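You operate a simulated robot arm through the tools that you are given. There is no shell and no other tool.

You are at the controls of a simulated two-armed robot. One attempt, no reset.

TASK
Fuse the board in the press by the job card, then heat off.
Fine: set heat and time as the card says, push the tray in, wait for READY, keep hands out of the press, shut it once and lift the lever when the timer has run to 0 s; the hot board stays in the tray to cool.

The check looks at the end state, three seconds after you hand in, the way a careful person would. Anything else that was tipped, shoved, dropped, spilled or broken makes it a failure.

THE ROBOT
Two 6-joint arms with two-finger parallel grippers on one trunk that stands fixed in place. Base frame: the origin is at the foot of the trunk, x ahead of it, y to its left, z up. Units: cm, rad, N and s.
The left shoulder is at [-6, 17.7, 85.8], the right one opposite. With the tool pointing down near the work surface each hand reaches from about 10 to 74 cm from the base axis, measured 20 degrees to its own side. Payload 1.57 kg a hand.
Tool frame (each hand has its own): the origin (TCP) lies between the finger pads and is the grasp point; the fingertips stand 3 cm ahead of it; z points along the fingers, y is the line along which they close. The gripper opens to 8 cm. The fingers are 1.7 cm wide and 1.2 cm thick; the gripper's body (4 by 8.2 cm) begins 8 cm behind the TCP.
Orientation is that of the tool frame in the base frame, as [roll, pitch, yaw] about the fixed x, y, z axes, in that order (R = Rz(yaw) Ry(pitch) Rx(roll)). With the fingers straight down and closing along the base's y, the tool's x points along the base's -x, its y along +y and its z along -z.

THE INTERFACE
- The arms move only by the tool apply_moves. It takes "left_rows", "right_rows" or both (then of equal length, played together; a hand with none holds still); each is a list of rows, each a list of 3 entries, a list of its own where there are three numbers: the turn, a rotation vector about the base's x, y, z in rad, then the shift along the base's x, y, z in cm, then the opening, from 0 (shut) to 1 (fully open). In form: [[[ax, ay, az], [x, y, z], claw], ...]. A call has 1 to 20 rows; each row shifts and turns the commanded pose from where the row before left it. Each row takes 0.2 s and may step no farther than 5 cm and 0.15 rad from the row before; otherwise, or with a gripper value out of range, the whole call is refused. Where a pose cannot be reached the arm comes as near as it can. A force on the tool above 90 N (or 10 N above the force at the start of the call, whichever is more), or a blocked arm, ends the call early, and 0.2 s more pass. Each finger travels about 7.2 cm/s and halts on what it meets, pressing with about 22 N; the grip force reading is that of the motor and also rises with nothing between the fingers. The clock runs only during rows and for 0.2 s after the last one: add rows that do not move to give the fingers time. The reply holds the time, the measured pose of the TCP, the force on the tool along the base axes, the opening and the grip force, in the units named above and with some noise, with the torque about the TCP (base axes, N m) and any sound that the robot's microphone picked up, and new pictures: "show" is both (left out), scene, wrist or none (wrist: the cameras of the hands that moved).
- Cameras (640 x 400 px; columns grow to the right, rows downward): "scene" is now at [2.18, 5.47, 159.58]; the picture's right is [0.65, -0.76, 0.00], its down [-0.47, -0.41, -0.78] and it looks along [0.59, 0.51, -0.62] (base axes); focal length 266 px, centre (320, 200). "left" rides on the left gripper at [7.2, 0.7, -12.2] in its tool frame; the picture's right is [-0.09, 1.00, 0.00], its down [-0.84, -0.08, -0.54] and it looks along [-0.54, -0.05, 0.84] (tool axes); focal length 238 px, centre (320, 200). "right" rides on the right gripper at [7.2, -0.7, -12.2] in its tool frame; the picture's right is [0.09, 1.00, 0.00], its down [-0.84, 0.08, -0.54] and it looks along [-0.54, 0.05, 0.84] (tool axes); focal length 238 px, centre (320, 200). There is no depth. A picture from a camera that has moved, and an enlarged one, comes with that camera's place and axes in the base frame and with its lens.
- raise_lower(by): moves the trunk up (or, below 0, down) by that many cm; the arms and the scene camera ride with it, the base frame stays. It gives what a move gives, with no picture.
- pan_tilt(pan, tilt): turns the head with the scene camera to pan (to the left, within 2.496 rad either way) and tilt (down, from -0.506 to 1.204), counted from straight ahead of the robot (the tilt from the chest, where the trunk bows). It gives what a move gives, and a new picture of the scene camera.
- zoom(camera, box): a new picture of the part [left, top, right, bottom] of that camera's present view, enlarged. It takes no simulated time.
- sign_off(): hands the job in; it is judged then, once.

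Places have to be worked out from the pictures, the camera data and where the tool is seen. Open the grippers and draw the arms clear of the work before you hand the job in, unless the task says otherwise.

The tools are called after "Call:" by a JSON object that holds its "op" and its "data". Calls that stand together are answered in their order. apply_moves: Moves the arms, as the interface text tells. Its arguments: {"type":"object","properties":{"left_rows":{"type":"array","items":{"type":"array"}},"right_rows":{"type":"array","items":{"type":"array"}},"show":{"type":"string","enum":["both","scene","wrist","none"]}},"required":[]} The other tools are called the same way: raise_lower (by) moves the trunk up or down; pan_tilt (pan, tilt) turns the head that bears the scene camera; zoom (camera, box) takes an enlarged picture of a part of a camera's view; sign_off () hands the job in.

At the start:

```text
clock: 0.0
left_tool_pos: [23.06, 34.35, 137.25]
left_orientation: [3.141, 0.0, 3.141]
left_contact_force: [0.4, 0.1, -0.1]
left_torque: [-0.04, 0.01, -0.03]
left_grip_width: 8.02
left_grasp_force: 0.1
right_tool_pos: [28.32, 3.82, 137.2]
right_orientation: [-3.141, 0.0, 3.14]
right_contact_force: [-0.4, -0.3, -0.4]
right_torque: [0.05, 0.01, 0.03]
right_grip_width: 8.0
right_grasp_force: 0.1
trunk travel left (down, up): [-29.9, 2.9]
head pan, tilt (commanded): [0.709, 0.672]
```

scene: 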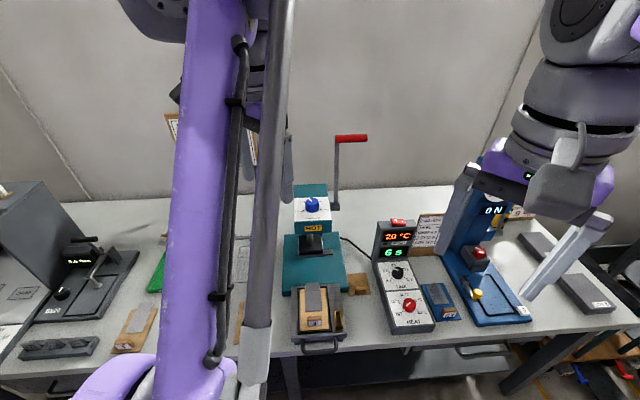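
right: 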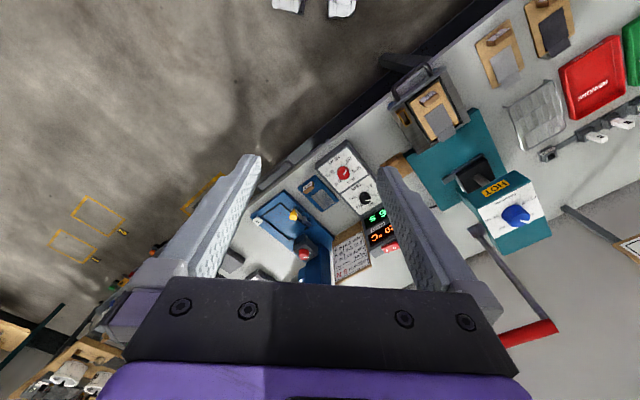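
left: 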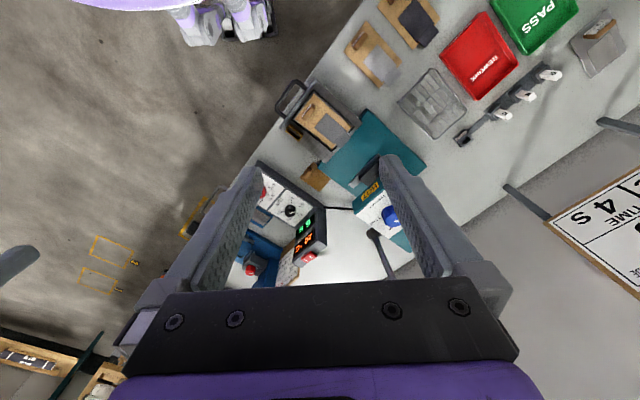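

The pictures show a press with a tray, a controller with heat/time dials, and a job card mostly hidden behind the left arm. I'll zoom in on the key parts first.

Call:
{"op": "zoom", "data": {"camera": "scene", "box": [260, 120, 460, 360]}}

Call:
{"op": "zoom", "data": {"camera": "left", "box": [480, 120, 640, 320]}}

Call:
{"op": "zoom", "data": {"camera": "right", "box": [220, 80, 560, 290]}}

Call:
{"op": "zoom", "data": {"camera": "scene", "box": [360, 200, 480, 340]}}

```text
1.67 times, centred on (360, 240) of scene
camera zoom: at [2.18, 5.47, 159.58], right [0.65, -0.76, 0.0], down [-0.47, -0.41, -0.78], along [0.59, 0.51, -0.62], focal length 443 px, centre (253, 133)
```

zoom: 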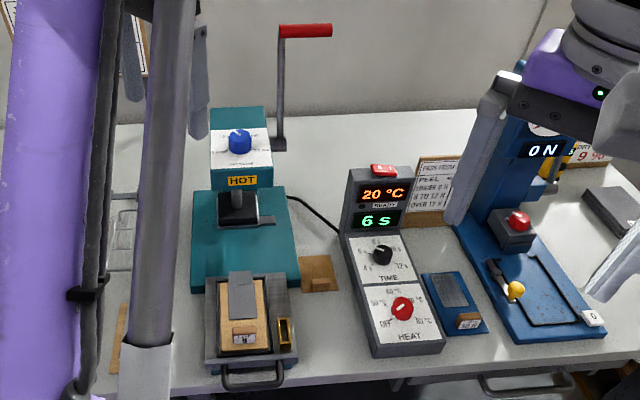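

```text
2.00 times, centred on (560, 220) of left
camera zoom: at [15.81, 35.12, 149.46], right [0.09, 1.0, 0.0], down [0.84, -0.08, 0.54], along [0.54, -0.05, -0.84], focal length 477 px, centre (-160, 160)
```

zoom: 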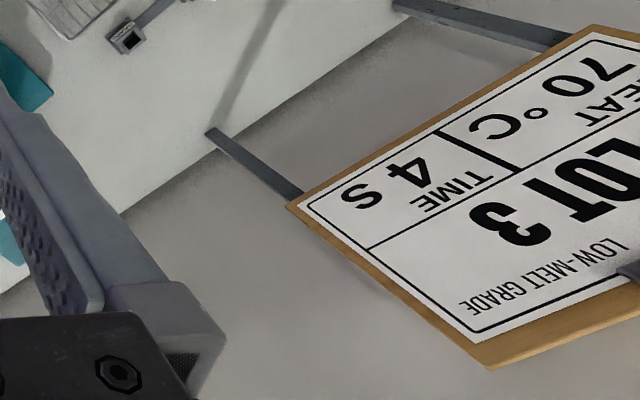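

```text
1.88 times, centred on (390, 185) of right
camera zoom: at [21.31, 3.3, 149.3], right [-0.09, 1.0, 0.0], down [0.84, 0.08, 0.54], along [0.54, 0.05, -0.84], focal length 449 px, centre (188, 228)
```

zoom: 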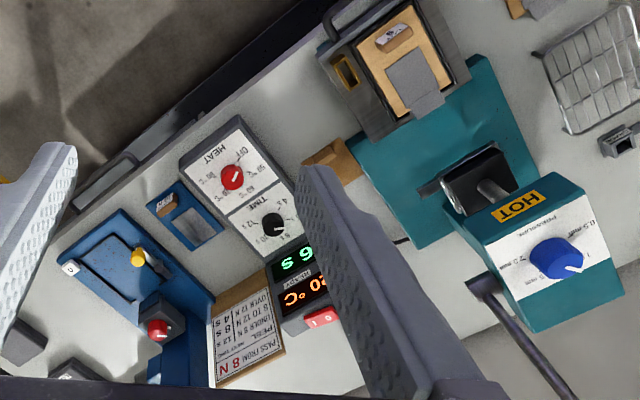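

```text
2.86 times, centred on (420, 270) of scene
camera zoom: at [2.18, 5.47, 159.58], right [0.65, -0.76, 0.0], down [-0.47, -0.41, -0.78], along [0.59, 0.51, -0.62], focal length 760 px, centre (34, 0)
```

zoom: 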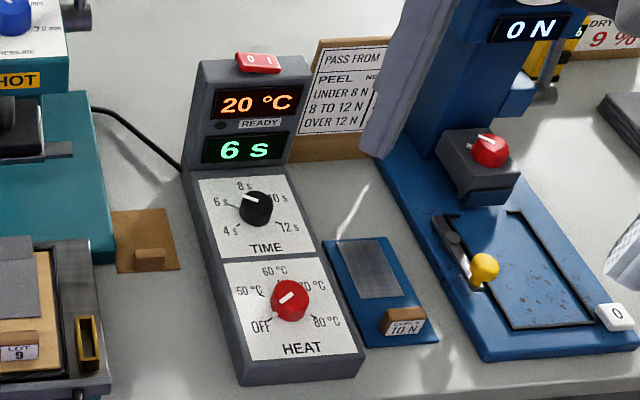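

The wall card reads "LOT 3, 70 °C, 4 S", but the board in the tray has a label I need to read. I'll zoom on it, and pan the head to see the card unobstructed.

Call:
{"op": "zoom", "data": {"camera": "scene", "box": [285, 270, 365, 360]}}

Call:
{"op": "zoom", "data": {"camera": "left", "box": [260, 60, 440, 220]}}

Call:
{"op": "zoom", "data": {"camera": "right", "box": [380, 50, 480, 160]}}

Call:
{"op": "zoom", "data": {"camera": "left", "box": [330, 0, 640, 160]}}

```text
4.44 times, centred on (325, 315) of scene
camera zoom: at [2.18, 5.47, 159.58], right [0.65, -0.76, 0.0], down [-0.47, -0.41, -0.78], along [0.59, 0.51, -0.62], focal length 1182 px, centre (298, -311)
```

zoom: 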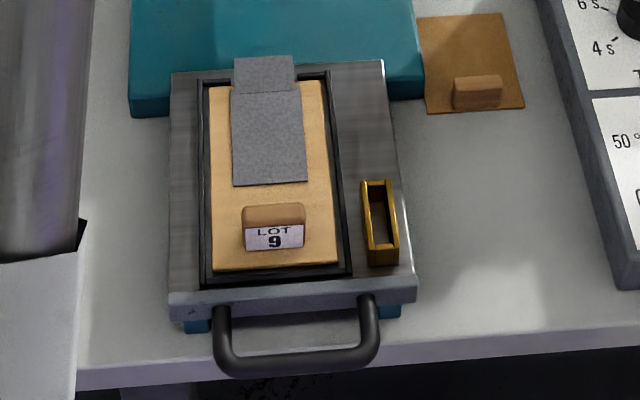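

```text
2.50 times, centred on (350, 140) of left
camera zoom: at [15.81, 35.12, 149.46], right [0.09, 1.0, 0.0], down [0.84, -0.08, 0.54], along [0.54, -0.05, -0.84], focal length 596 px, centre (245, 350)
```

zoom: 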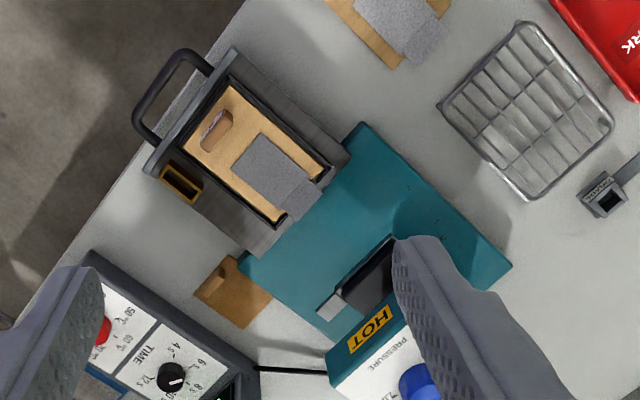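

```text
3.64 times, centred on (430, 105) of right
camera zoom: at [21.31, 3.3, 149.3], right [-0.09, 1.0, 0.0], down [0.84, 0.08, 0.54], along [0.54, 0.05, -0.84], focal length 867 px, centre (-80, 546)
```

zoom: 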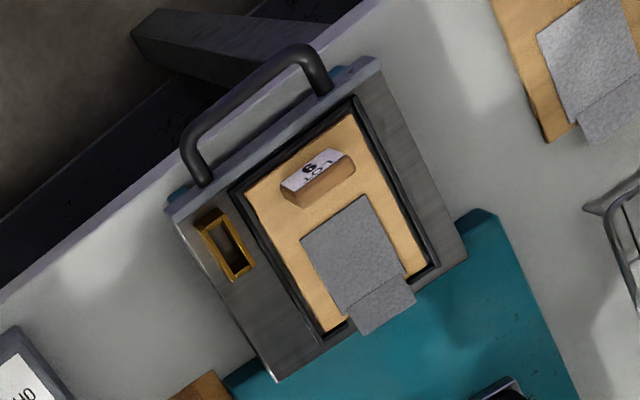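

```text
2.06 times, centred on (485, 80) of left
camera zoom: at [15.81, 35.12, 149.46], right [0.09, 1.0, 0.0], down [0.84, -0.08, 0.54], along [0.54, -0.05, -0.84], focal length 492 px, centre (-21, 448)
```

zoom: 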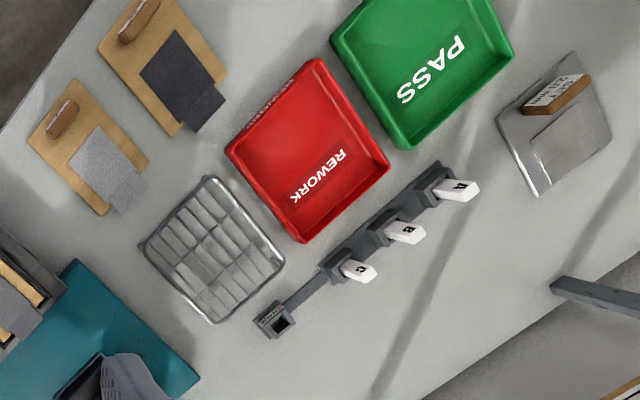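

The tray board is labelled LOT 9. I'll pan the head left to look for all job cards.

Call:
{"op": "pan_tilt", "data": {"pan": 1.2, "tilt": 0.5}}

Call:
{"op": "pan_tilt", "data": {"pan": 0.2, "tilt": 0.5}}

```text
clock: 0.9
left_tool_pos: [23.03, 34.41, 137.13]
left_orientation: [3.141, 0.0, 3.141]
left_contact_force: [0.0, -0.1, -0.2]
left_torque: [-0.02, 0.03, -0.01]
left_grip_width: 8.03
left_grasp_force: 0.0
right_tool_pos: [28.31, 4.03, 137.15]
right_orientation: [3.14, -0.001, -3.14]
right_contact_force: [0.0, -0.4, -0.5]
right_torque: [0.01, 0.0, 0.0]
right_grip_width: 8.03
right_grasp_force: 0.1
trunk travel left (down, up): [-29.9, 2.9]
head pan, tilt (commanded): [1.201, 0.499]
camera scene: at [-1.05, 8.35, 161.11], right [0.93, -0.36, 0.0], down [-0.17, -0.45, -0.88], along [0.32, 0.82, -0.48], focal length 266 px, centre (320, 200)
```

scene: 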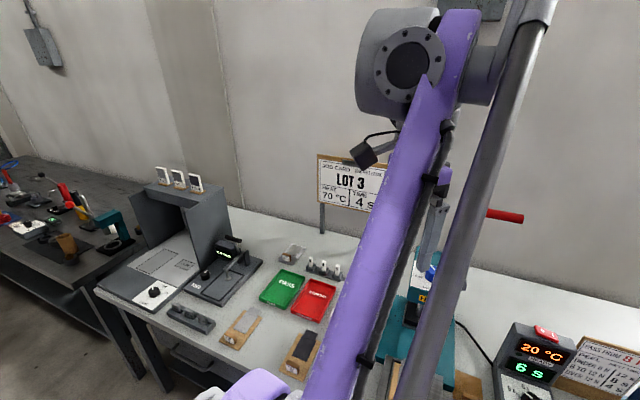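

```text
clock: 2.2
left_tool_pos: [22.99, 34.44, 137.12]
left_orientation: [-3.141, 0.001, 3.141]
left_contact_force: [0.7, 0.5, 0.5]
left_torque: [-0.02, 0.04, 0.0]
left_grip_width: 8.0
left_grasp_force: 0.1
right_tool_pos: [28.37, 3.96, 137.12]
right_orientation: [-3.141, 0.002, 3.141]
right_contact_force: [1.0, -0.2, -0.2]
right_torque: [0.03, 0.03, 0.0]
right_grip_width: 8.01
right_grasp_force: 0.0
trunk travel left (down, up): [-29.9, 2.9]
head pan, tilt (commanded): [0.201, 0.499]
camera scene: at [4.57, 1.69, 161.11], right [0.2, -0.98, 0.0], down [-0.47, -0.1, -0.88], along [0.86, 0.18, -0.48], focal length 266 px, centre (320, 200)
```

scene: 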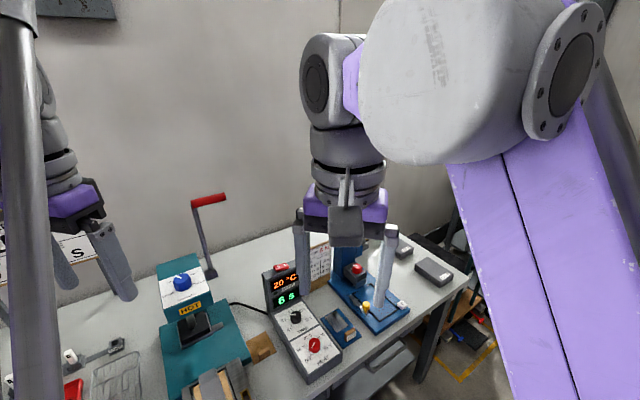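

I'll move the left arm clear to the left and up so that the job card is fully visible, then look at it from the head.

Call:
{"op": "apply_moves", "data": {"left_rows": [[[0, 0, 0], [-3, 3, 0], 1], [[0, 0, 0], [-3, 3, 0], 1], [[0, 0, 0], [-3, 3, 0], 1], [[0, 0, 0], [-3, 3, 0], 1], [[0, 0, 0], [-3, 3, 0], 1]], "show": "both"}}

Call:
{"op": "pan_tilt", "data": {"pan": 1.0, "tilt": 0.5}}

```text
clock: 3.4
left_tool_pos: [7.92, 49.41, 137.18]
left_orientation: [-3.141, -0.001, -3.141]
left_contact_force: [0.1, 0.1, 1.0]
left_torque: [-0.01, -0.03, -0.01]
left_grip_width: 8.02
left_grasp_force: 0.1
right_tool_pos: [28.36, 4.1, 137.1]
right_orientation: [3.14, 0.001, -3.141]
right_contact_force: [-1.3, 0.9, -0.4]
right_torque: [-0.05, -0.02, 0.0]
right_grip_width: 7.99
right_grasp_force: 0.1
trunk travel left (down, up): [-29.9, 2.9]
head pan, tilt (commanded): [0.201, 0.499]
camera scene: at [4.52, 1.81, 161.11], right [0.2, -0.98, 0.0], down [-0.47, -0.1, -0.88], along [0.86, 0.17, -0.48], focal length 266 px, centre (320, 200)
camera left: at [0.7, 50.23, 149.41], right [0.09, 1.0, 0.0], down [0.84, -0.08, 0.54], along [0.54, -0.05, -0.84], focal length 238 px, centre (320, 200)
```

scene: 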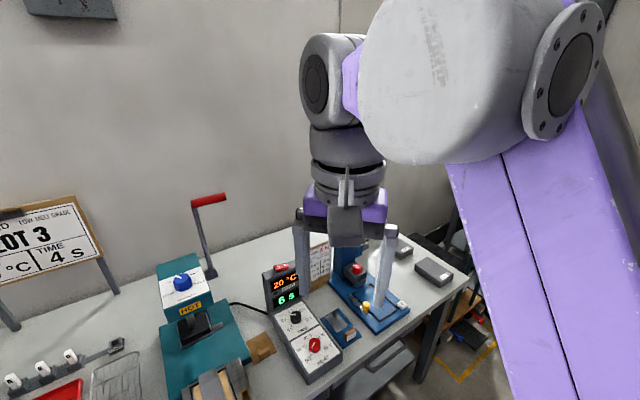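
left: 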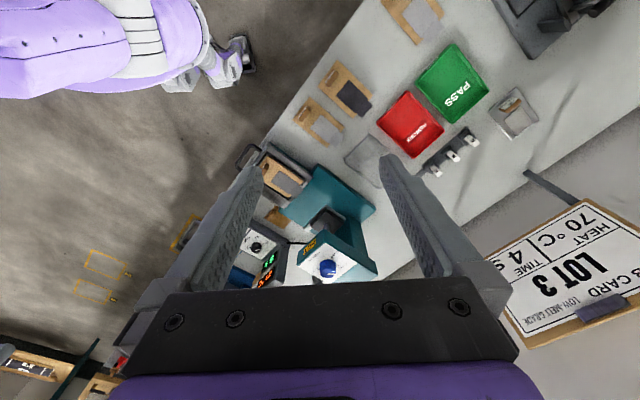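

```text
clock: 4.5
left_tool_pos: [7.96, 49.28, 137.12]
left_orientation: [3.142, 0.0, 3.141]
left_contact_force: [0.2, 0.0, 0.2]
left_torque: [0.0, -0.03, -0.01]
left_grip_width: 8.0
left_grasp_force: 0.0
right_tool_pos: [28.39, 3.92, 137.1]
right_orientation: [3.141, 0.0, 3.141]
right_contact_force: [-0.1, 0.6, -0.3]
right_torque: [0.01, -0.01, 0.02]
right_grip_width: 8.01
right_grasp_force: 0.0
trunk travel left (down, up): [-29.9, 2.9]
head pan, tilt (commanded): [1.0, 0.499]
camera scene: at [0.58, 7.51, 161.11], right [0.84, -0.54, 0.0], down [-0.26, -0.4, -0.88], along [0.47, 0.74, -0.48], focal length 266 px, centre (320, 200)
```

scene: 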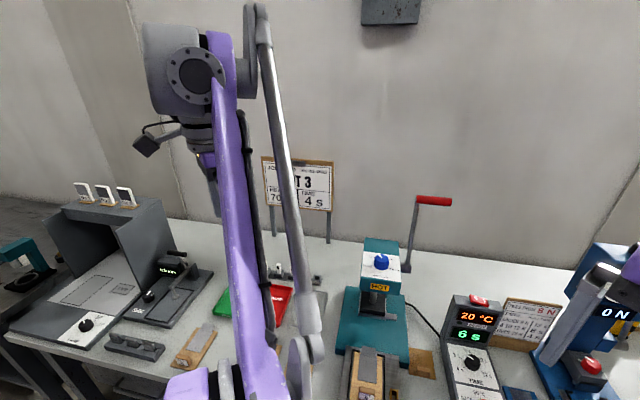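

The card reads LOT 3, 70 °C, 4 s, low-melt grade. I'll look at the other boards' labels and the test-station surroundings for anything that relates to lots.

Call:
{"op": "zoom", "data": {"camera": "scene", "box": [60, 250, 240, 380]}}

Call:
{"op": "zoom", "data": {"camera": "scene", "box": [250, 140, 360, 240]}}

Call:
{"op": "zoom", "data": {"camera": "left", "box": [280, 0, 560, 200]}}

Call:
{"op": "zoom", "data": {"camera": "left", "box": [480, 180, 640, 350]}}

Call:
{"op": "zoom", "data": {"camera": "scene", "box": [330, 180, 480, 400]}}

Call:
{"op": "zoom", "data": {"camera": "scene", "box": [440, 270, 600, 400]}}

```text
3.08 times, centred on (150, 315) of scene
camera zoom: at [0.58, 7.51, 161.11], right [0.84, -0.54, 0.0], down [-0.26, -0.4, -0.88], along [0.47, 0.74, -0.48], focal length 818 px, centre (843, -154)
```

zoom: 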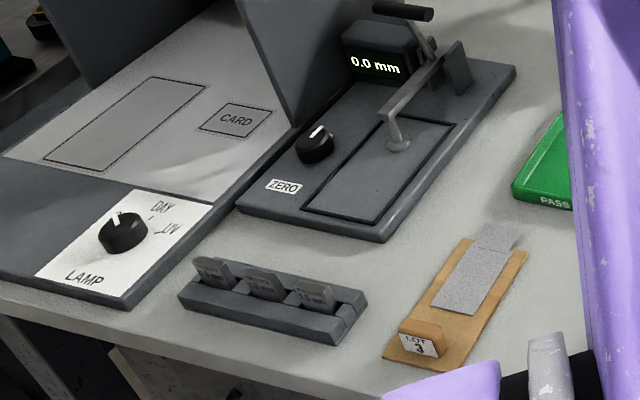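

```text
4.00 times, centred on (305, 190) of scene
camera zoom: at [0.58, 7.51, 161.11], right [0.84, -0.54, 0.0], down [-0.26, -0.4, -0.88], along [0.47, 0.74, -0.48], focal length 1064 px, centre (380, 240)
```

zoom: 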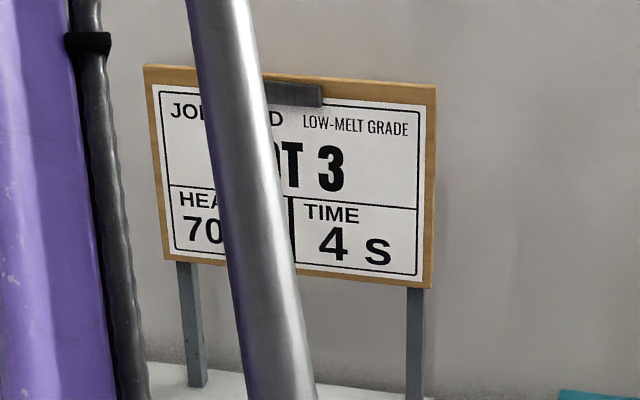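

```text
2.00 times, centred on (420, 100) of left
camera zoom: at [0.81, 50.05, 149.46], right [0.09, 1.0, 0.0], down [0.84, -0.08, 0.54], along [0.54, -0.05, -0.84], focal length 477 px, centre (120, 400)
```

zoom: 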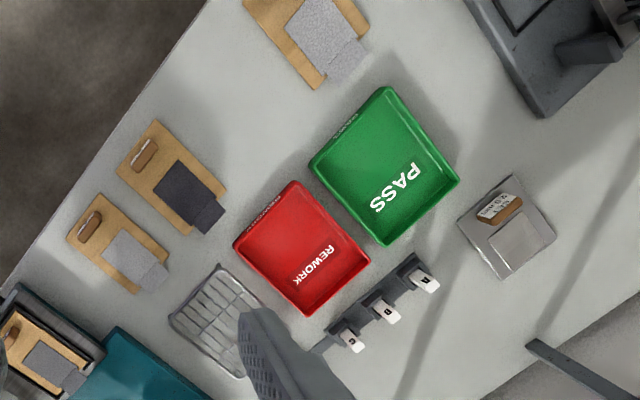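

```text
2.35 times, centred on (560, 265) of left
camera zoom: at [0.81, 50.05, 149.46], right [0.09, 1.0, 0.0], down [0.84, -0.08, 0.54], along [0.54, -0.05, -0.84], focal length 561 px, centre (-245, 47)
```

zoom: 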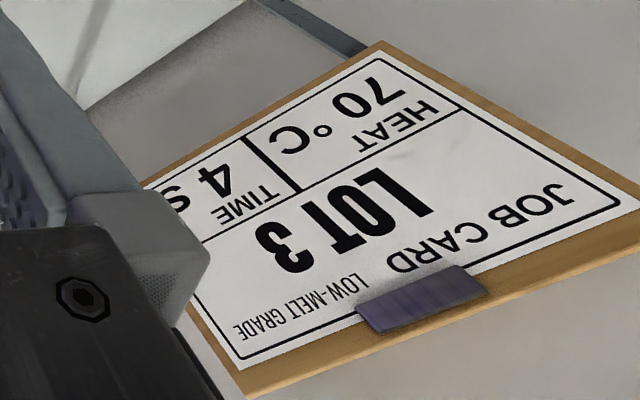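

```text
1.82 times, centred on (405, 290) of scene
camera zoom: at [0.58, 7.51, 161.11], right [0.84, -0.54, 0.0], down [-0.26, -0.4, -0.88], along [0.47, 0.74, -0.48], focal length 484 px, centre (166, 36)
```

zoom: 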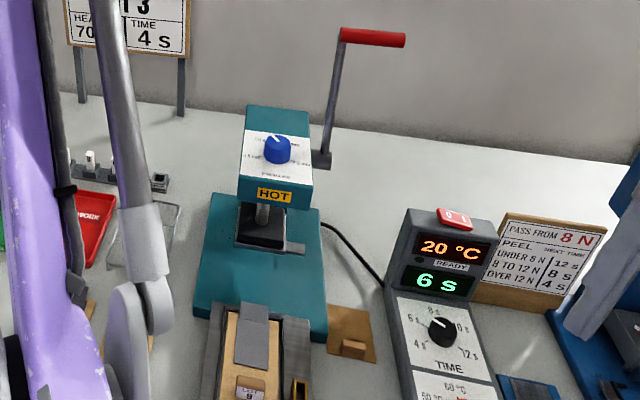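

```text
3.08 times, centred on (520, 335) of scene
camera zoom: at [0.58, 7.51, 161.11], right [0.84, -0.54, 0.0], down [-0.26, -0.4, -0.88], along [0.47, 0.74, -0.48], focal length 818 px, centre (-295, -215)
```

zoom: 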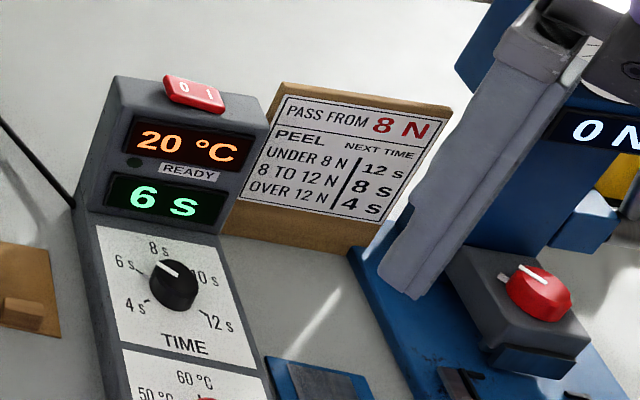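

I have triangulated the main parts: the time knob is near [58.4, 20.6, 87.7], heat knob near [50.9, 12.7, 87.5], tray handle near [26, 26, 82] and lever grip near [61.8, 45.6, 125.7]. Now I'll point the head at the controller and zoom in for the knob pointers.

Call:
{"op": "pan_tilt", "data": {"pan": 0.45, "tilt": 0.8}}

```text
clock: 5.5
left_tool_pos: [8.07, 49.27, 137.21]
left_orientation: [3.141, 0.001, -3.141]
left_contact_force: [-0.1, 1.1, 0.1]
left_torque: [0.03, 0.0, 0.01]
left_grip_width: 7.99
left_grasp_force: 0.2
right_tool_pos: [28.33, 4.0, 137.13]
right_orientation: [-3.141, 0.001, 3.142]
right_contact_force: [-0.6, -0.2, 0.3]
right_torque: [0.02, 0.03, 0.0]
right_grip_width: 8.01
right_grasp_force: 0.2
trunk travel left (down, up): [-29.9, 2.9]
head pan, tilt (commanded): [0.45, 0.799]
camera scene: at [2.91, 3.39, 158.52], right [0.44, -0.9, 0.0], down [-0.64, -0.31, -0.7], along [0.63, 0.3, -0.72], focal length 266 px, centre (320, 200)
```

scene: 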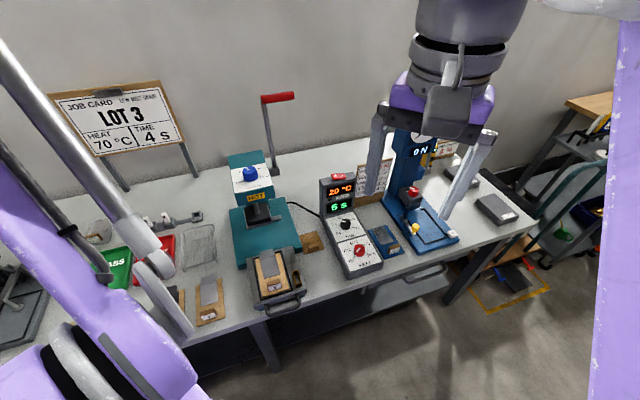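

The whole controller, press and tray are now in view. I'll zoom in on each for accurate pixel positions.

Call:
{"op": "zoom", "data": {"camera": "scene", "box": [312, 165, 392, 285]}}

Call:
{"op": "zoom", "data": {"camera": "scene", "box": [325, 205, 385, 280]}}

Call:
{"op": "zoom", "data": {"camera": "scene", "box": [220, 80, 340, 320]}}

Call:
{"op": "zoom", "data": {"camera": "scene", "box": [180, 250, 320, 330]}}

Call:
{"op": "zoom", "data": {"camera": "scene", "box": [220, 140, 340, 240]}}

```text
3.33 times, centred on (352, 225) of scene
camera zoom: at [2.91, 3.39, 158.52], right [0.44, -0.9, 0.0], down [-0.64, -0.31, -0.7], along [0.63, 0.3, -0.72], focal length 887 px, centre (213, 117)
```

zoom: 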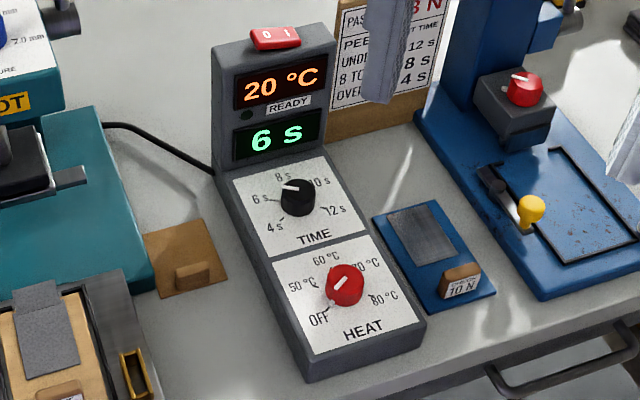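

```text
5.33 times, centred on (355, 242) of scene
camera zoom: at [2.91, 3.39, 158.52], right [0.44, -0.9, 0.0], down [-0.64, -0.31, -0.7], along [0.63, 0.3, -0.72], focal length 1419 px, centre (133, -27)
```

zoom: 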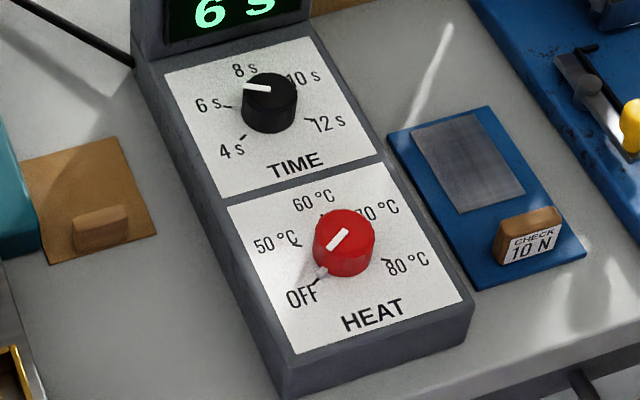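

```text
1.67 times, centred on (280, 200) of scene
camera zoom: at [2.91, 3.39, 158.52], right [0.44, -0.9, 0.0], down [-0.64, -0.31, -0.7], along [0.63, 0.3, -0.72], focal length 443 px, centre (387, 200)
```

zoom: 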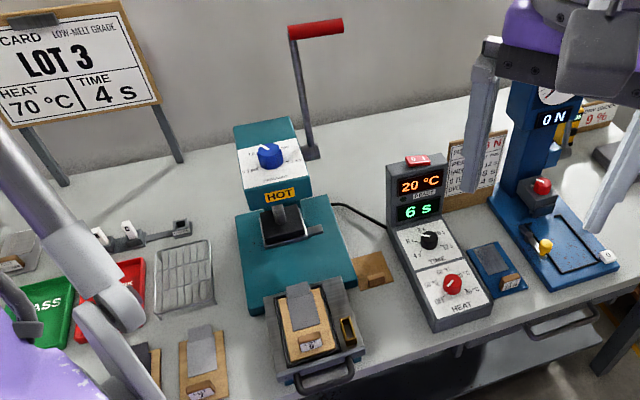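

```text
4.57 times, centred on (250, 290) of scene
camera zoom: at [2.91, 3.39, 158.52], right [0.44, -0.9, 0.0], down [-0.64, -0.31, -0.7], along [0.63, 0.3, -0.72], focal length 1216 px, centre (640, -211)
```

zoom: 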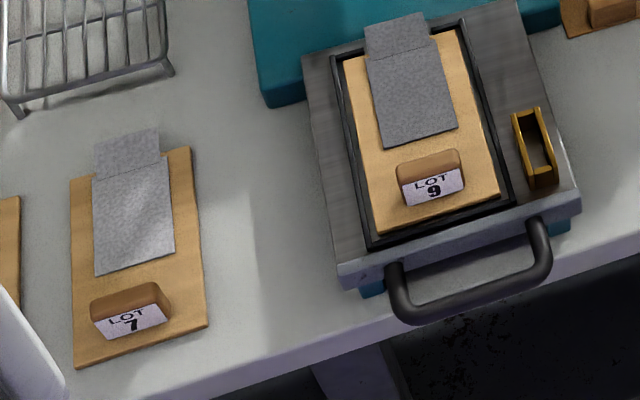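

```text
4.00 times, centred on (280, 190) of scene
camera zoom: at [2.91, 3.39, 158.52], right [0.44, -0.9, 0.0], down [-0.64, -0.31, -0.7], along [0.63, 0.3, -0.72], focal length 1064 px, centre (480, 240)
```

zoom: 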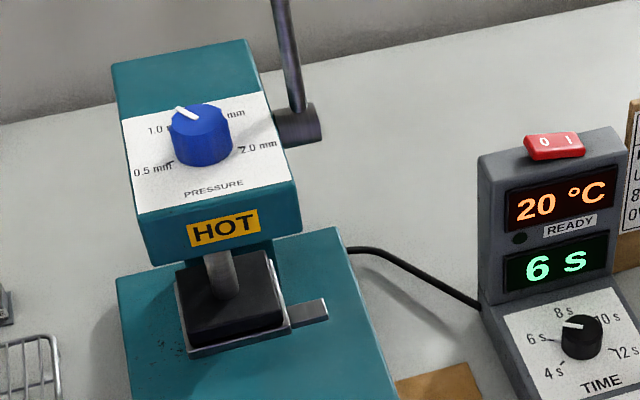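

The dials are spaced 60° (OFF/50/60/70/80 and 4/6/8/10/12 s). The heat pointer is at OFF and time at 6 s, so time needs 60° CCW and heat 180° CW. I'll first withdraw the right hand and bring the left hand over the controller, high up, for a close look.

Call:
{"op": "apply_moves", "data": {"right_rows": [[[0, 0, 0], [-2, -5, 0], 1], [[0, 0, 0], [-2, -4.5, 0], 1], [[0, 0, 0], [-2, -4.5, 0], 1], [[0, 0, 0], [-1, -4.5, 0], 1], [[0, 0, 0], [-1, -4.5, 0], 1], [[0, 0, 0], [-1, -4.5, 0], 1]], "left_rows": [[[0, 0, 0], [3, -3, 0], 1], [[0, 0, 0], [3, -3, 0], 1], [[0, 0, 0], [3, -3, 0], 1], [[0, 0, 0], [3, -3, 0], 1], [[0, 0, 0], [3, -3, 0], 1], [[0, 0, 0], [3, -3, 0], 1]], "show": "scene"}}

```text
refused: row 1 steps farther than a row can; nothing moved
```

That row exceeded the 5 cm step limit; I'll reduce the steps.

Call:
{"op": "apply_moves", "data": {"right_rows": [[[0, 0, 0], [-1.5, -4.5, 0], 1], [[0, 0, 0], [-1.5, -4.5, 0], 1], [[0, 0, 0], [-1.5, -4.5, 0], 1], [[0, 0, 0], [-1.5, -4.5, 0], 1], [[0, 0, 0], [-1.5, -4.5, 0], 1], [[0, 0, 0], [-1.5, -4.5, 0], 1]], "left_rows": [[[0, 0, 0], [3, -3, 0], 1], [[0, 0, 0], [3, -3, 0], 1], [[0, 0, 0], [3, -3, 0], 1], [[0, 0, 0], [3, -3, 0], 1], [[0, 0, 0], [3, -3, 0], 1], [[0, 0, 0], [3, -3, 0], 1]], "show": "scene"}}

```text
clock: 6.9
left_tool_pos: [26.06, 31.04, 137.08]
left_orientation: [3.141, -0.001, -3.14]
left_contact_force: [0.5, -0.7, -0.1]
left_torque: [0.0, 0.03, 0.01]
left_grip_width: 8.0
left_grasp_force: 0.1
right_tool_pos: [19.44, -23.15, 136.9]
right_orientation: [-3.141, -0.001, 3.141]
right_contact_force: [-1.2, 0.0, 0.3]
right_torque: [0.02, 0.02, -0.02]
right_grip_width: 8.0
right_grasp_force: 0.1
trunk travel left (down, up): [-29.9, 2.9]
head pan, tilt (commanded): [0.45, 0.799]
camera scene: at [3.01, 3.28, 158.52], right [0.44, -0.9, 0.0], down [-0.65, -0.31, -0.7], along [0.63, 0.3, -0.72], focal length 266 px, centre (320, 200)
```

scene: 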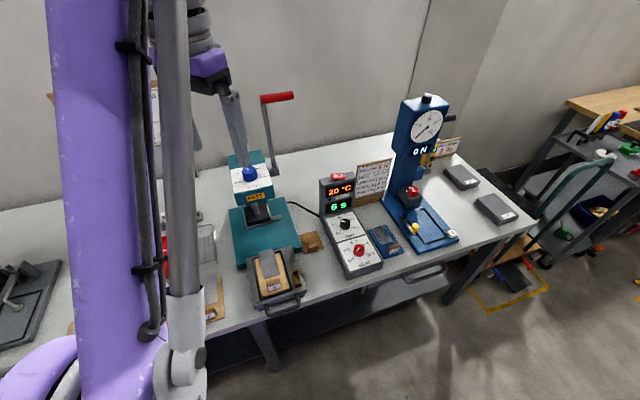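

The right arm is clear. Now I bring the left hand to above the controller, about [52, 15, 122], turning about 40° so the fingers close across the panel.

Call:
{"op": "apply_moves", "data": {"left_rows": [[[0, 0, 0.09], [3.25, -2, -1.9], 1], [[0, 0, 0.09], [3.25, -2, -1.9], 1], [[0, 0, 0.09], [3.25, -2, -1.9], 1], [[0, 0, 0.09], [3.25, -2, -1.9], 1], [[0, 0, 0.09], [3.25, -2, -1.9], 1], [[0, 0, 0.09], [3.25, -2, -1.9], 1], [[0, 0, 0.09], [3.25, -2, -1.9], 1], [[0, 0, 0.09], [3.25, -2, -1.9], 1]], "show": "both"}}

```text
clock: 8.7
left_tool_pos: [52.15, 15.11, 121.89]
left_orientation: [3.141, 0.001, -2.42]
left_contact_force: [0.6, -0.3, 0.3]
left_torque: [0.03, 0.02, 0.02]
left_grip_width: 7.97
left_grasp_force: 0.2
right_tool_pos: [19.61, -23.07, 136.94]
right_orientation: [3.141, 0.0, 3.141]
right_contact_force: [-0.9, 0.3, 0.3]
right_torque: [0.0, 0.03, 0.0]
right_grip_width: 8.01
right_grasp_force: 0.1
trunk travel left (down, up): [-29.9, 2.9]
head pan, tilt (commanded): [0.45, 0.799]
camera scene: at [3.08, 3.33, 158.52], right [0.44, -0.9, 0.0], down [-0.65, -0.31, -0.7], along [0.63, 0.3, -0.72], focal length 266 px, centre (320, 200)
camera left: at [46.27, 10.91, 134.17], right [-0.59, 0.81, 0.0], down [0.68, 0.49, 0.54], along [0.44, 0.32, -0.84], focal length 238 px, centre (320, 200)
```

scene: 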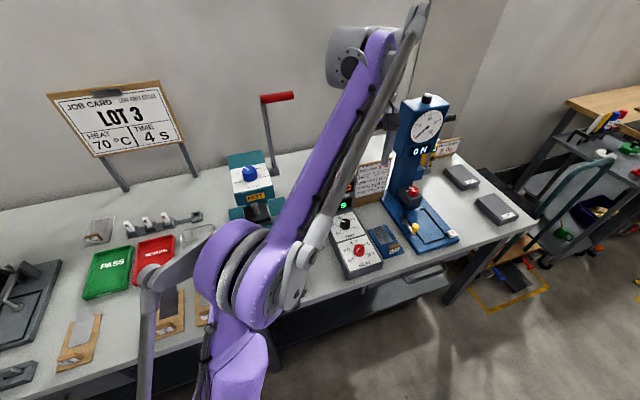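
left: 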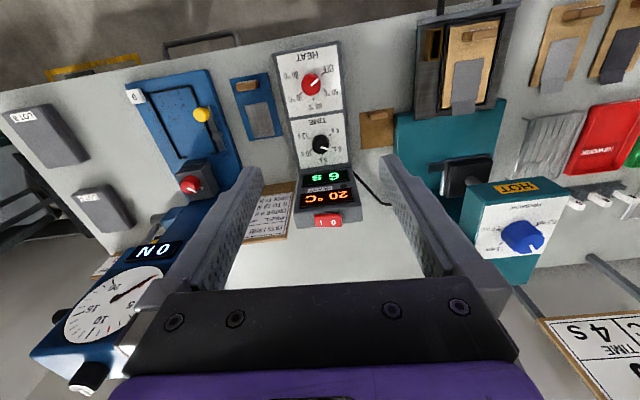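

Good top view of the controller. I'll zoom the left wrist view for precise knob positions.

Call:
{"op": "zoom", "data": {"camera": "left", "box": [260, 40, 380, 160]}}

Call:
{"op": "zoom", "data": {"camera": "left", "box": [270, 100, 370, 240]}}

Call:
{"op": "zoom", "data": {"camera": "left", "box": [360, 0, 560, 150]}}

```text
3.33 times, centred on (320, 100) of left
camera zoom: at [46.27, 10.91, 134.17], right [-0.59, 0.81, 0.0], down [0.68, 0.49, 0.54], along [0.44, 0.32, -0.84], focal length 794 px, centre (320, 533)
```

zoom: 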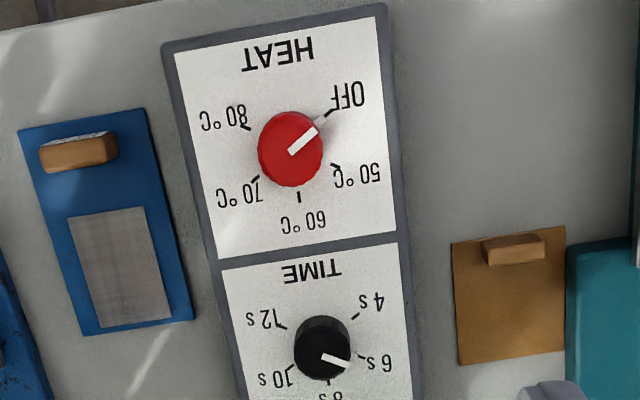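

```text
2.86 times, centred on (320, 170) of left
camera zoom: at [46.27, 10.91, 134.17], right [-0.59, 0.81, 0.0], down [0.68, 0.49, 0.54], along [0.44, 0.32, -0.84], focal length 681 px, centre (320, 286)
```

zoom: 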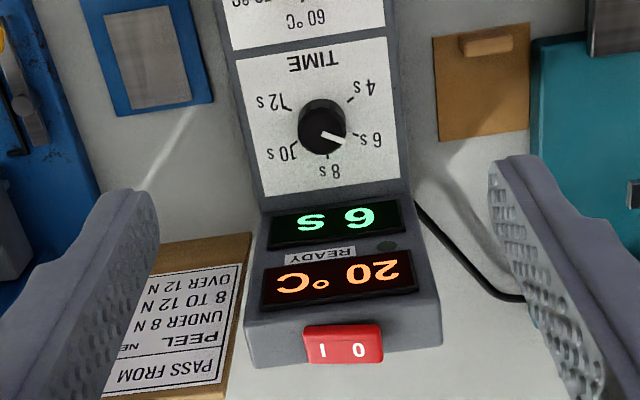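

```text
2.67 times, centred on (460, 75) of left
camera zoom: at [46.27, 10.91, 134.17], right [-0.59, 0.81, 0.0], down [0.68, 0.49, 0.54], along [0.44, 0.32, -0.84], focal length 636 px, centre (-53, 533)
```

zoom: 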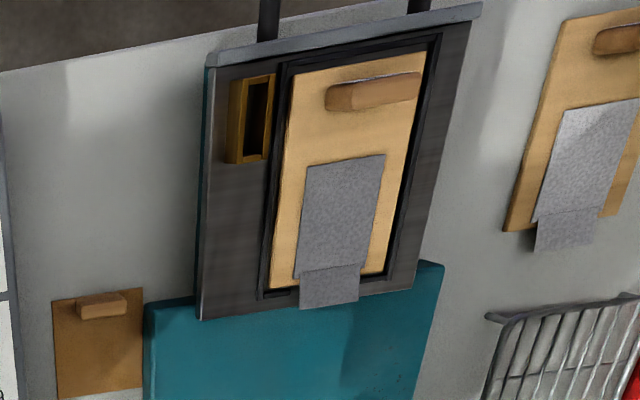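

Both cameras agree: heat knob top at about [51.8, 13.0, 86.8], time knob top at [59.9, 21.05, 87.0], about 3.5 cm wide, with the panel surface near z 84.3. I move above the time knob with yaw offset 15° before descending.

Call:
{"op": "apply_moves", "data": {"left_rows": [[[0, 0, -0.077], [1.3, 1.0, -3.6], 1], [[0, 0, -0.077], [1.3, 1.0, -3.6], 1], [[0, 0, -0.077], [1.3, 1.0, -3.6], 1], [[0, 0, -0.077], [1.3, 1.0, -3.6], 1], [[0, 0, -0.077], [1.3, 1.0, -3.6], 1], [[0, 0, -0.075], [1.3, 0.95, -3.9], 1], [[0, 0, 0], [0, 0, 0], 1]], "show": "both"}}

```text
clock: 10.3
left_tool_pos: [59.78, 21.16, 100.17]
left_orientation: [-3.141, 0.0, -2.881]
left_contact_force: [-0.1, 0.3, -0.4]
left_torque: [-0.01, 0.01, 0.01]
left_grip_width: 8.0
left_grasp_force: 0.0
right_tool_pos: [19.37, -23.1, 136.99]
right_orientation: [-3.141, -0.001, -3.141]
right_contact_force: [0.2, 0.4, -0.2]
right_torque: [-0.02, -0.03, 0.0]
right_grip_width: 8.0
right_grasp_force: 0.1
trunk travel left (down, up): [-29.9, 2.9]
head pan, tilt (commanded): [0.45, 0.799]
camera scene: at [2.84, 3.35, 158.52], right [0.44, -0.9, 0.0], down [-0.65, -0.31, -0.7], along [0.63, 0.3, -0.72], focal length 266 px, centre (320, 200)
camera left: at [52.67, 20.08, 112.31], right [-0.17, 0.99, 0.0], down [0.83, 0.14, 0.54], along [0.53, 0.09, -0.84], focal length 238 px, centre (320, 200)
```

scene: 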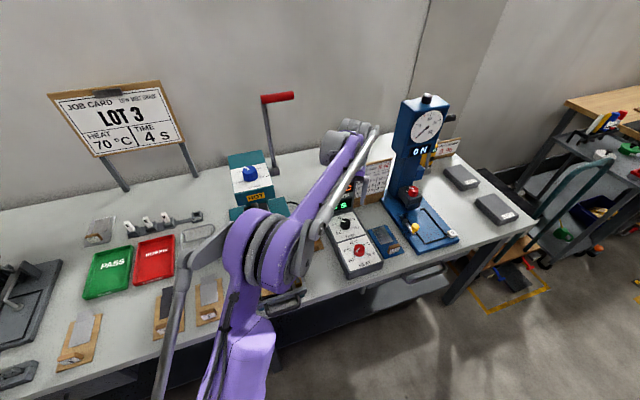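
left: 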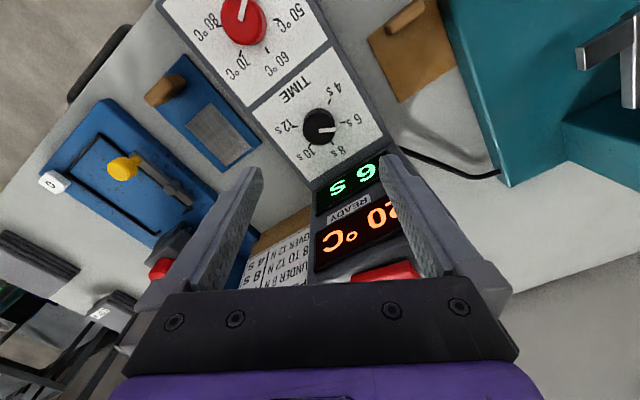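

The time knob sits right below the TCP (expected row ~128, seen ~125). I descend so the fingertips stop about 0.8 cm above the panel.

Call:
{"op": "apply_moves", "data": {"left_rows": [[[0, 0, 0], [0.05, -0.05, -3], 0.85], [[0, 0, 0], [0, 0, -3], 0.85], [[0, 0, 0], [0, 0, -2.5], 0.85], [[0, 0, 0], [0, 0, -2], 0.85], [[0, 0, 0], [0, 0, -1.2], 0.85], [[0, 0, 0], [0, 0, 0], 0.85]], "show": "both"}}

```text
clock: 11.7
left_tool_pos: [59.85, 21.35, 88.15]
left_orientation: [-3.141, 0.0, -2.882]
left_contact_force: [0.0, 0.0, 0.5]
left_torque: [0.06, 0.04, -0.01]
left_grip_width: 6.83
left_grasp_force: 0.0
right_tool_pos: [19.43, -22.97, 137.0]
right_orientation: [-3.141, 0.001, 3.141]
right_contact_force: [-1.1, -0.8, 0.0]
right_torque: [-0.02, 0.01, -0.01]
right_grip_width: 7.99
right_grasp_force: 0.1
trunk travel left (down, up): [-29.9, 2.9]
head pan, tilt (commanded): [0.45, 0.799]
camera scene: at [2.91, 3.38, 158.52], right [0.44, -0.9, 0.0], down [-0.65, -0.31, -0.7], along [0.63, 0.3, -0.72], focal length 266 px, centre (320, 200)
camera left: at [52.7, 20.07, 100.49], right [-0.17, 0.99, 0.0], down [0.83, 0.14, 0.54], along [0.53, 0.09, -0.84], focal length 238 px, centre (320, 200)
```

scene: 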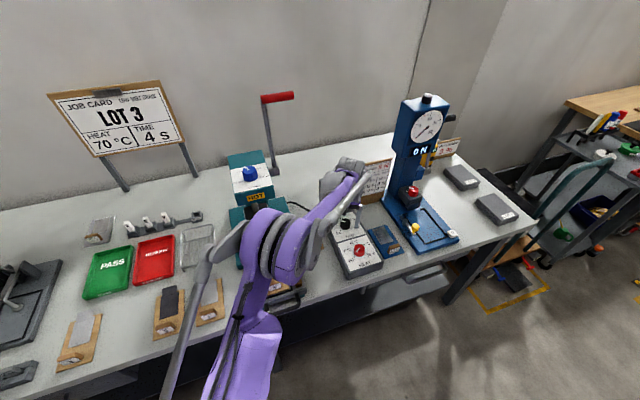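
left: 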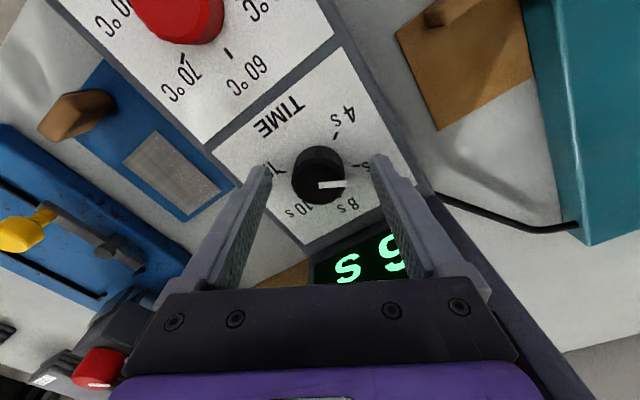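

The knob is centred between the fingertips. Closing on it and checking the grip.

Call:
{"op": "apply_moves", "data": {"left_rows": [[[0, 0, 0], [0, 0, 0], 0.5], [[0, 0, 0], [0, 0, 0], 0.2], [[0, 0, 0], [0, 0, 0], 0.2], [[0, 0, 0], [0, 0, 0], 0.2]], "show": "wrist"}}

```text
clock: 12.7
left_tool_pos: [59.79, 21.23, 88.26]
left_orientation: [3.141, 0.0, -2.882]
left_contact_force: [1.8, -7.4, -1.5]
left_torque: [-0.3, -0.37, -0.04]
left_grip_width: 3.53
left_grasp_force: 42.8
right_tool_pos: [19.43, -23.08, 137.03]
right_orientation: [-3.14, 0.002, -3.141]
right_contact_force: [0.3, -0.1, -0.5]
right_torque: [-0.03, -0.02, 0.01]
right_grip_width: 8.03
right_grasp_force: 0.1
trunk travel left (down, up): [-29.9, 2.9]
head pan, tilt (commanded): [0.45, 0.799]
camera left: at [52.73, 19.98, 100.5], right [-0.17, 0.99, 0.0], down [0.83, 0.14, 0.54], along [0.53, 0.09, -0.84], focal length 238 px, centre (320, 200)
```

left: 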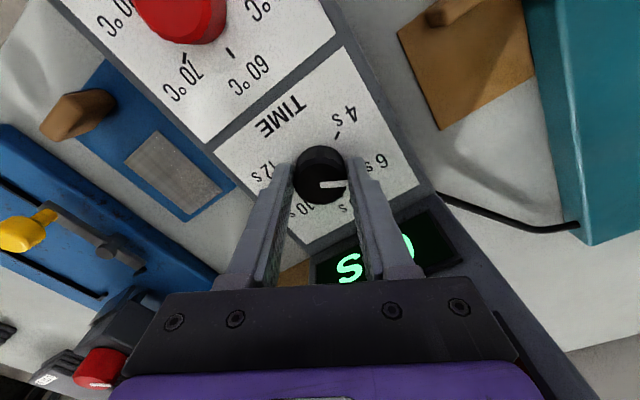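

Gripped at 3.53 cm. Rotating 60° counter-clockwise to take time from 6 s to 4 s.

Call:
{"op": "apply_moves", "data": {"left_rows": [[[0, 0, 0.131], [0.0, -0.1, 0], 0.2], [[0, 0, 0.131], [0, 0, 0], 0.2], [[0, 0, 0.131], [0, 0, 0], 0.2], [[0, 0, 0.131], [0, 0, 0], 0.2], [[0, 0, 0.131], [0, 0, 0], 0.2], [[0, 0, 0.131], [0, 0, 0], 0.2], [[0, 0, 0.131], [0, 0, 0], 0.2], [[0, 0, 0.131], [0, 0, 0], 0.2], [[0, 0, 0], [0, 0, 0], 0.2]], "show": "both"}}

```text
clock: 14.7
left_tool_pos: [60.1, 20.93, 88.19]
left_orientation: [3.14, -0.001, -1.833]
left_contact_force: [5.8, -22.9, -27.0]
left_torque: [-0.43, -0.2, -0.37]
left_grip_width: 3.56
left_grasp_force: 42.2
right_tool_pos: [19.7, -23.28, 136.75]
right_orientation: [3.14, -0.001, -3.141]
right_contact_force: [-0.4, -0.5, 0.2]
right_torque: [-0.02, -0.01, 0.01]
right_grip_width: 7.99
right_grasp_force: 0.0
trunk travel left (down, up): [-29.9, 2.9]
head pan, tilt (commanded): [0.45, 0.799]
camera scene: at [3.27, 3.15, 158.51], right [0.44, -0.9, 0.0], down [-0.65, -0.31, -0.7], along [0.63, 0.3, -0.72], focal length 266 px, centre (320, 200)
camera left: at [57.58, 14.22, 100.51], right [-0.94, 0.35, 0.0], down [0.29, 0.79, 0.54], along [0.19, 0.51, -0.84], focal length 238 px, centre (320, 200)
```

scene: 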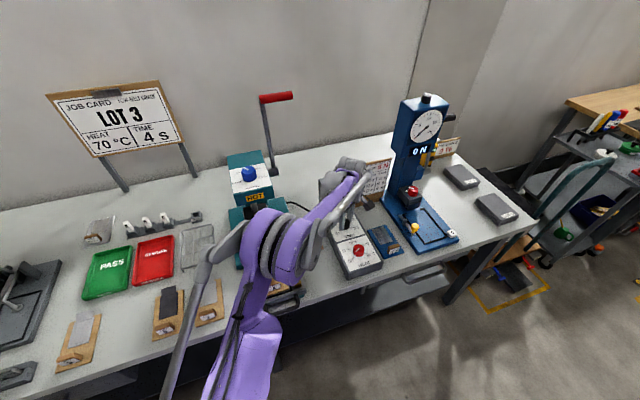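
left: 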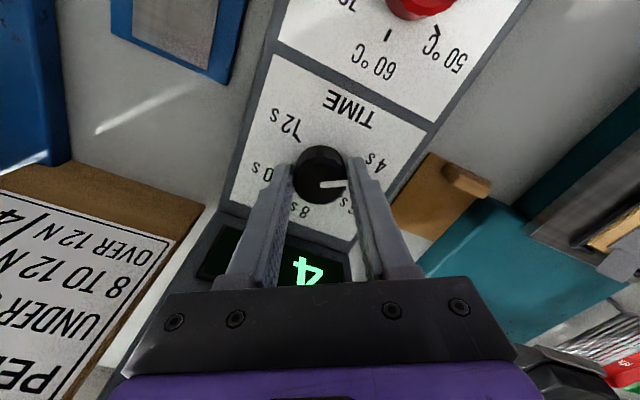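

The display now shows 4 s. Releasing the knob and checking the pointer.

Call:
{"op": "apply_moves", "data": {"left_rows": [[[0, 0, 0], [0, 0, 0], 0.6], [[0, 0, 0], [0, 0, 0], 0.9], [[0, 0, 0], [0, 0, 0], 0.9], [[0, 0, 0], [0, 0, 0], 0.9]], "show": "both"}}

Call:
{"op": "zoom", "data": {"camera": "left", "box": [220, 60, 440, 300]}}

```text
clock: 15.7
left_tool_pos: [59.84, 21.06, 88.36]
left_orientation: [-3.142, 0.0, -1.832]
left_contact_force: [0.5, 0.3, 0.1]
left_torque: [0.0, 0.01, -0.02]
left_grip_width: 7.21
left_grasp_force: 0.0
right_tool_pos: [19.41, -23.15, 136.94]
right_orientation: [-3.141, 0.0, -3.142]
right_contact_force: [0.1, -0.3, 0.9]
right_torque: [0.01, 0.03, -0.03]
right_grip_width: 8.0
right_grasp_force: 0.0
trunk travel left (down, up): [-29.9, 2.9]
head pan, tilt (commanded): [0.45, 0.799]
camera scene: at [2.95, 3.35, 158.52], right [0.44, -0.9, 0.0], down [-0.65, -0.31, -0.7], along [0.63, 0.3, -0.72], focal length 266 px, centre (320, 200)
camera left: at [57.37, 14.46, 100.65], right [-0.94, 0.35, 0.0], down [0.29, 0.79, 0.54], along [0.19, 0.51, -0.84], focal length 238 px, centre (320, 200)
```

scene: 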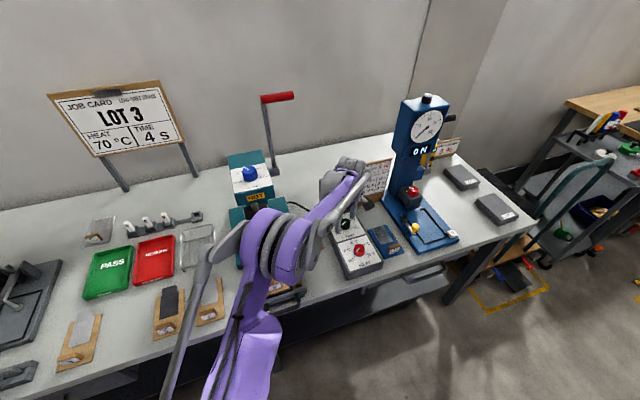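
left: 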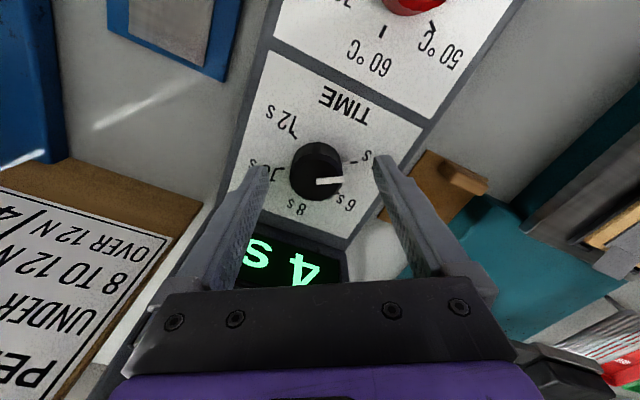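

```text
1.67 times, centred on (330, 180) of left
camera zoom: at [57.37, 14.46, 100.65], right [-0.94, 0.35, 0.0], down [0.29, 0.79, 0.54], along [0.19, 0.51, -0.84], focal length 397 px, centre (303, 233)
```

zoom: 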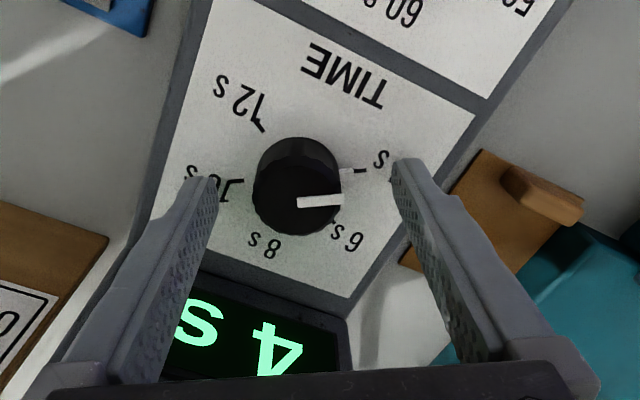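

Time is set at 4 s with the pointer on the tick. Lifting clear and moving over the heat knob at about [51.8, 13.0].

Call:
{"op": "apply_moves", "data": {"left_rows": [[[0, 0, 0], [0, 0, -0.1], 0.9], [[0, 0, 0], [0, 0, 4], 0.9], [[0, 0, 0], [0, 0, 4], 0.9], [[0, 0, 0.1], [-2.7, -2.7, 0], 0.9], [[0, 0, 0.1], [-2.7, -2.7, 0], 0.9], [[0, 0, 0.1], [-2.65, -2.65, 0], 0.9], [[0, 0, 0], [0, 0, 0], 0.9]], "show": "wrist"}}

```text
clock: 17.3
left_tool_pos: [51.44, 12.99, 96.2]
left_orientation: [3.141, 0.001, -1.531]
left_contact_force: [0.0, 0.1, -0.4]
left_torque: [0.02, 0.02, 0.02]
left_grip_width: 7.21
left_grasp_force: 0.0
right_tool_pos: [19.42, -23.0, 137.06]
right_orientation: [-3.14, 0.001, 3.141]
right_contact_force: [-0.4, 0.4, -0.4]
right_torque: [-0.04, 0.01, -0.01]
right_grip_width: 8.01
right_grasp_force: 0.1
trunk travel left (down, up): [-29.9, 2.9]
head pan, tilt (commanded): [0.45, 0.799]
camera left: at [51.12, 5.88, 108.33], right [-1.0, 0.05, 0.0], down [0.04, 0.84, 0.54], along [0.03, 0.54, -0.84], focal length 238 px, centre (320, 200)
```

left: 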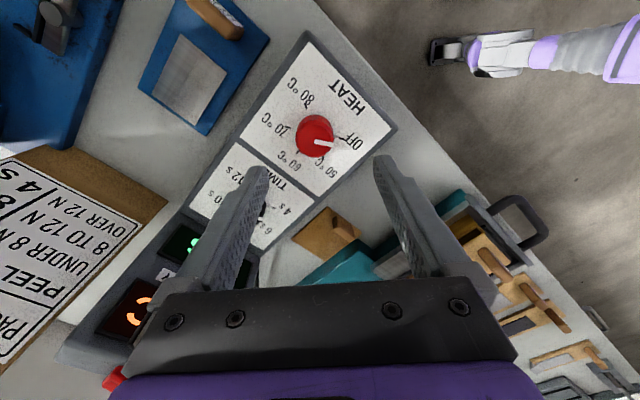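

Call:
{"op": "zoom", "data": {"camera": "left", "box": [270, 90, 370, 180]}}

```text
4.44 times, centred on (320, 135) of left
camera zoom: at [51.12, 5.88, 108.33], right [-1.0, 0.05, 0.0], down [0.04, 0.84, 0.54], along [0.03, 0.54, -0.84], focal length 1059 px, centre (320, 489)
```

zoom: 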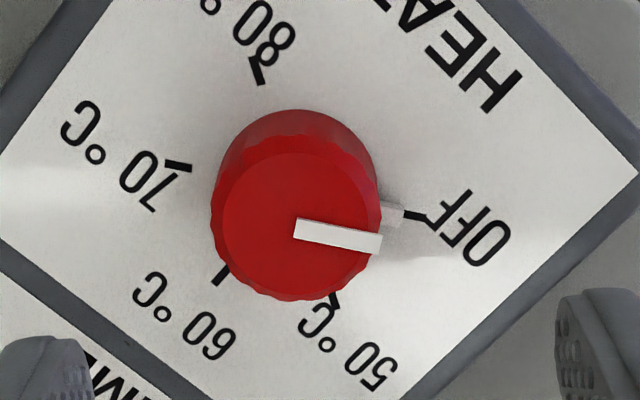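

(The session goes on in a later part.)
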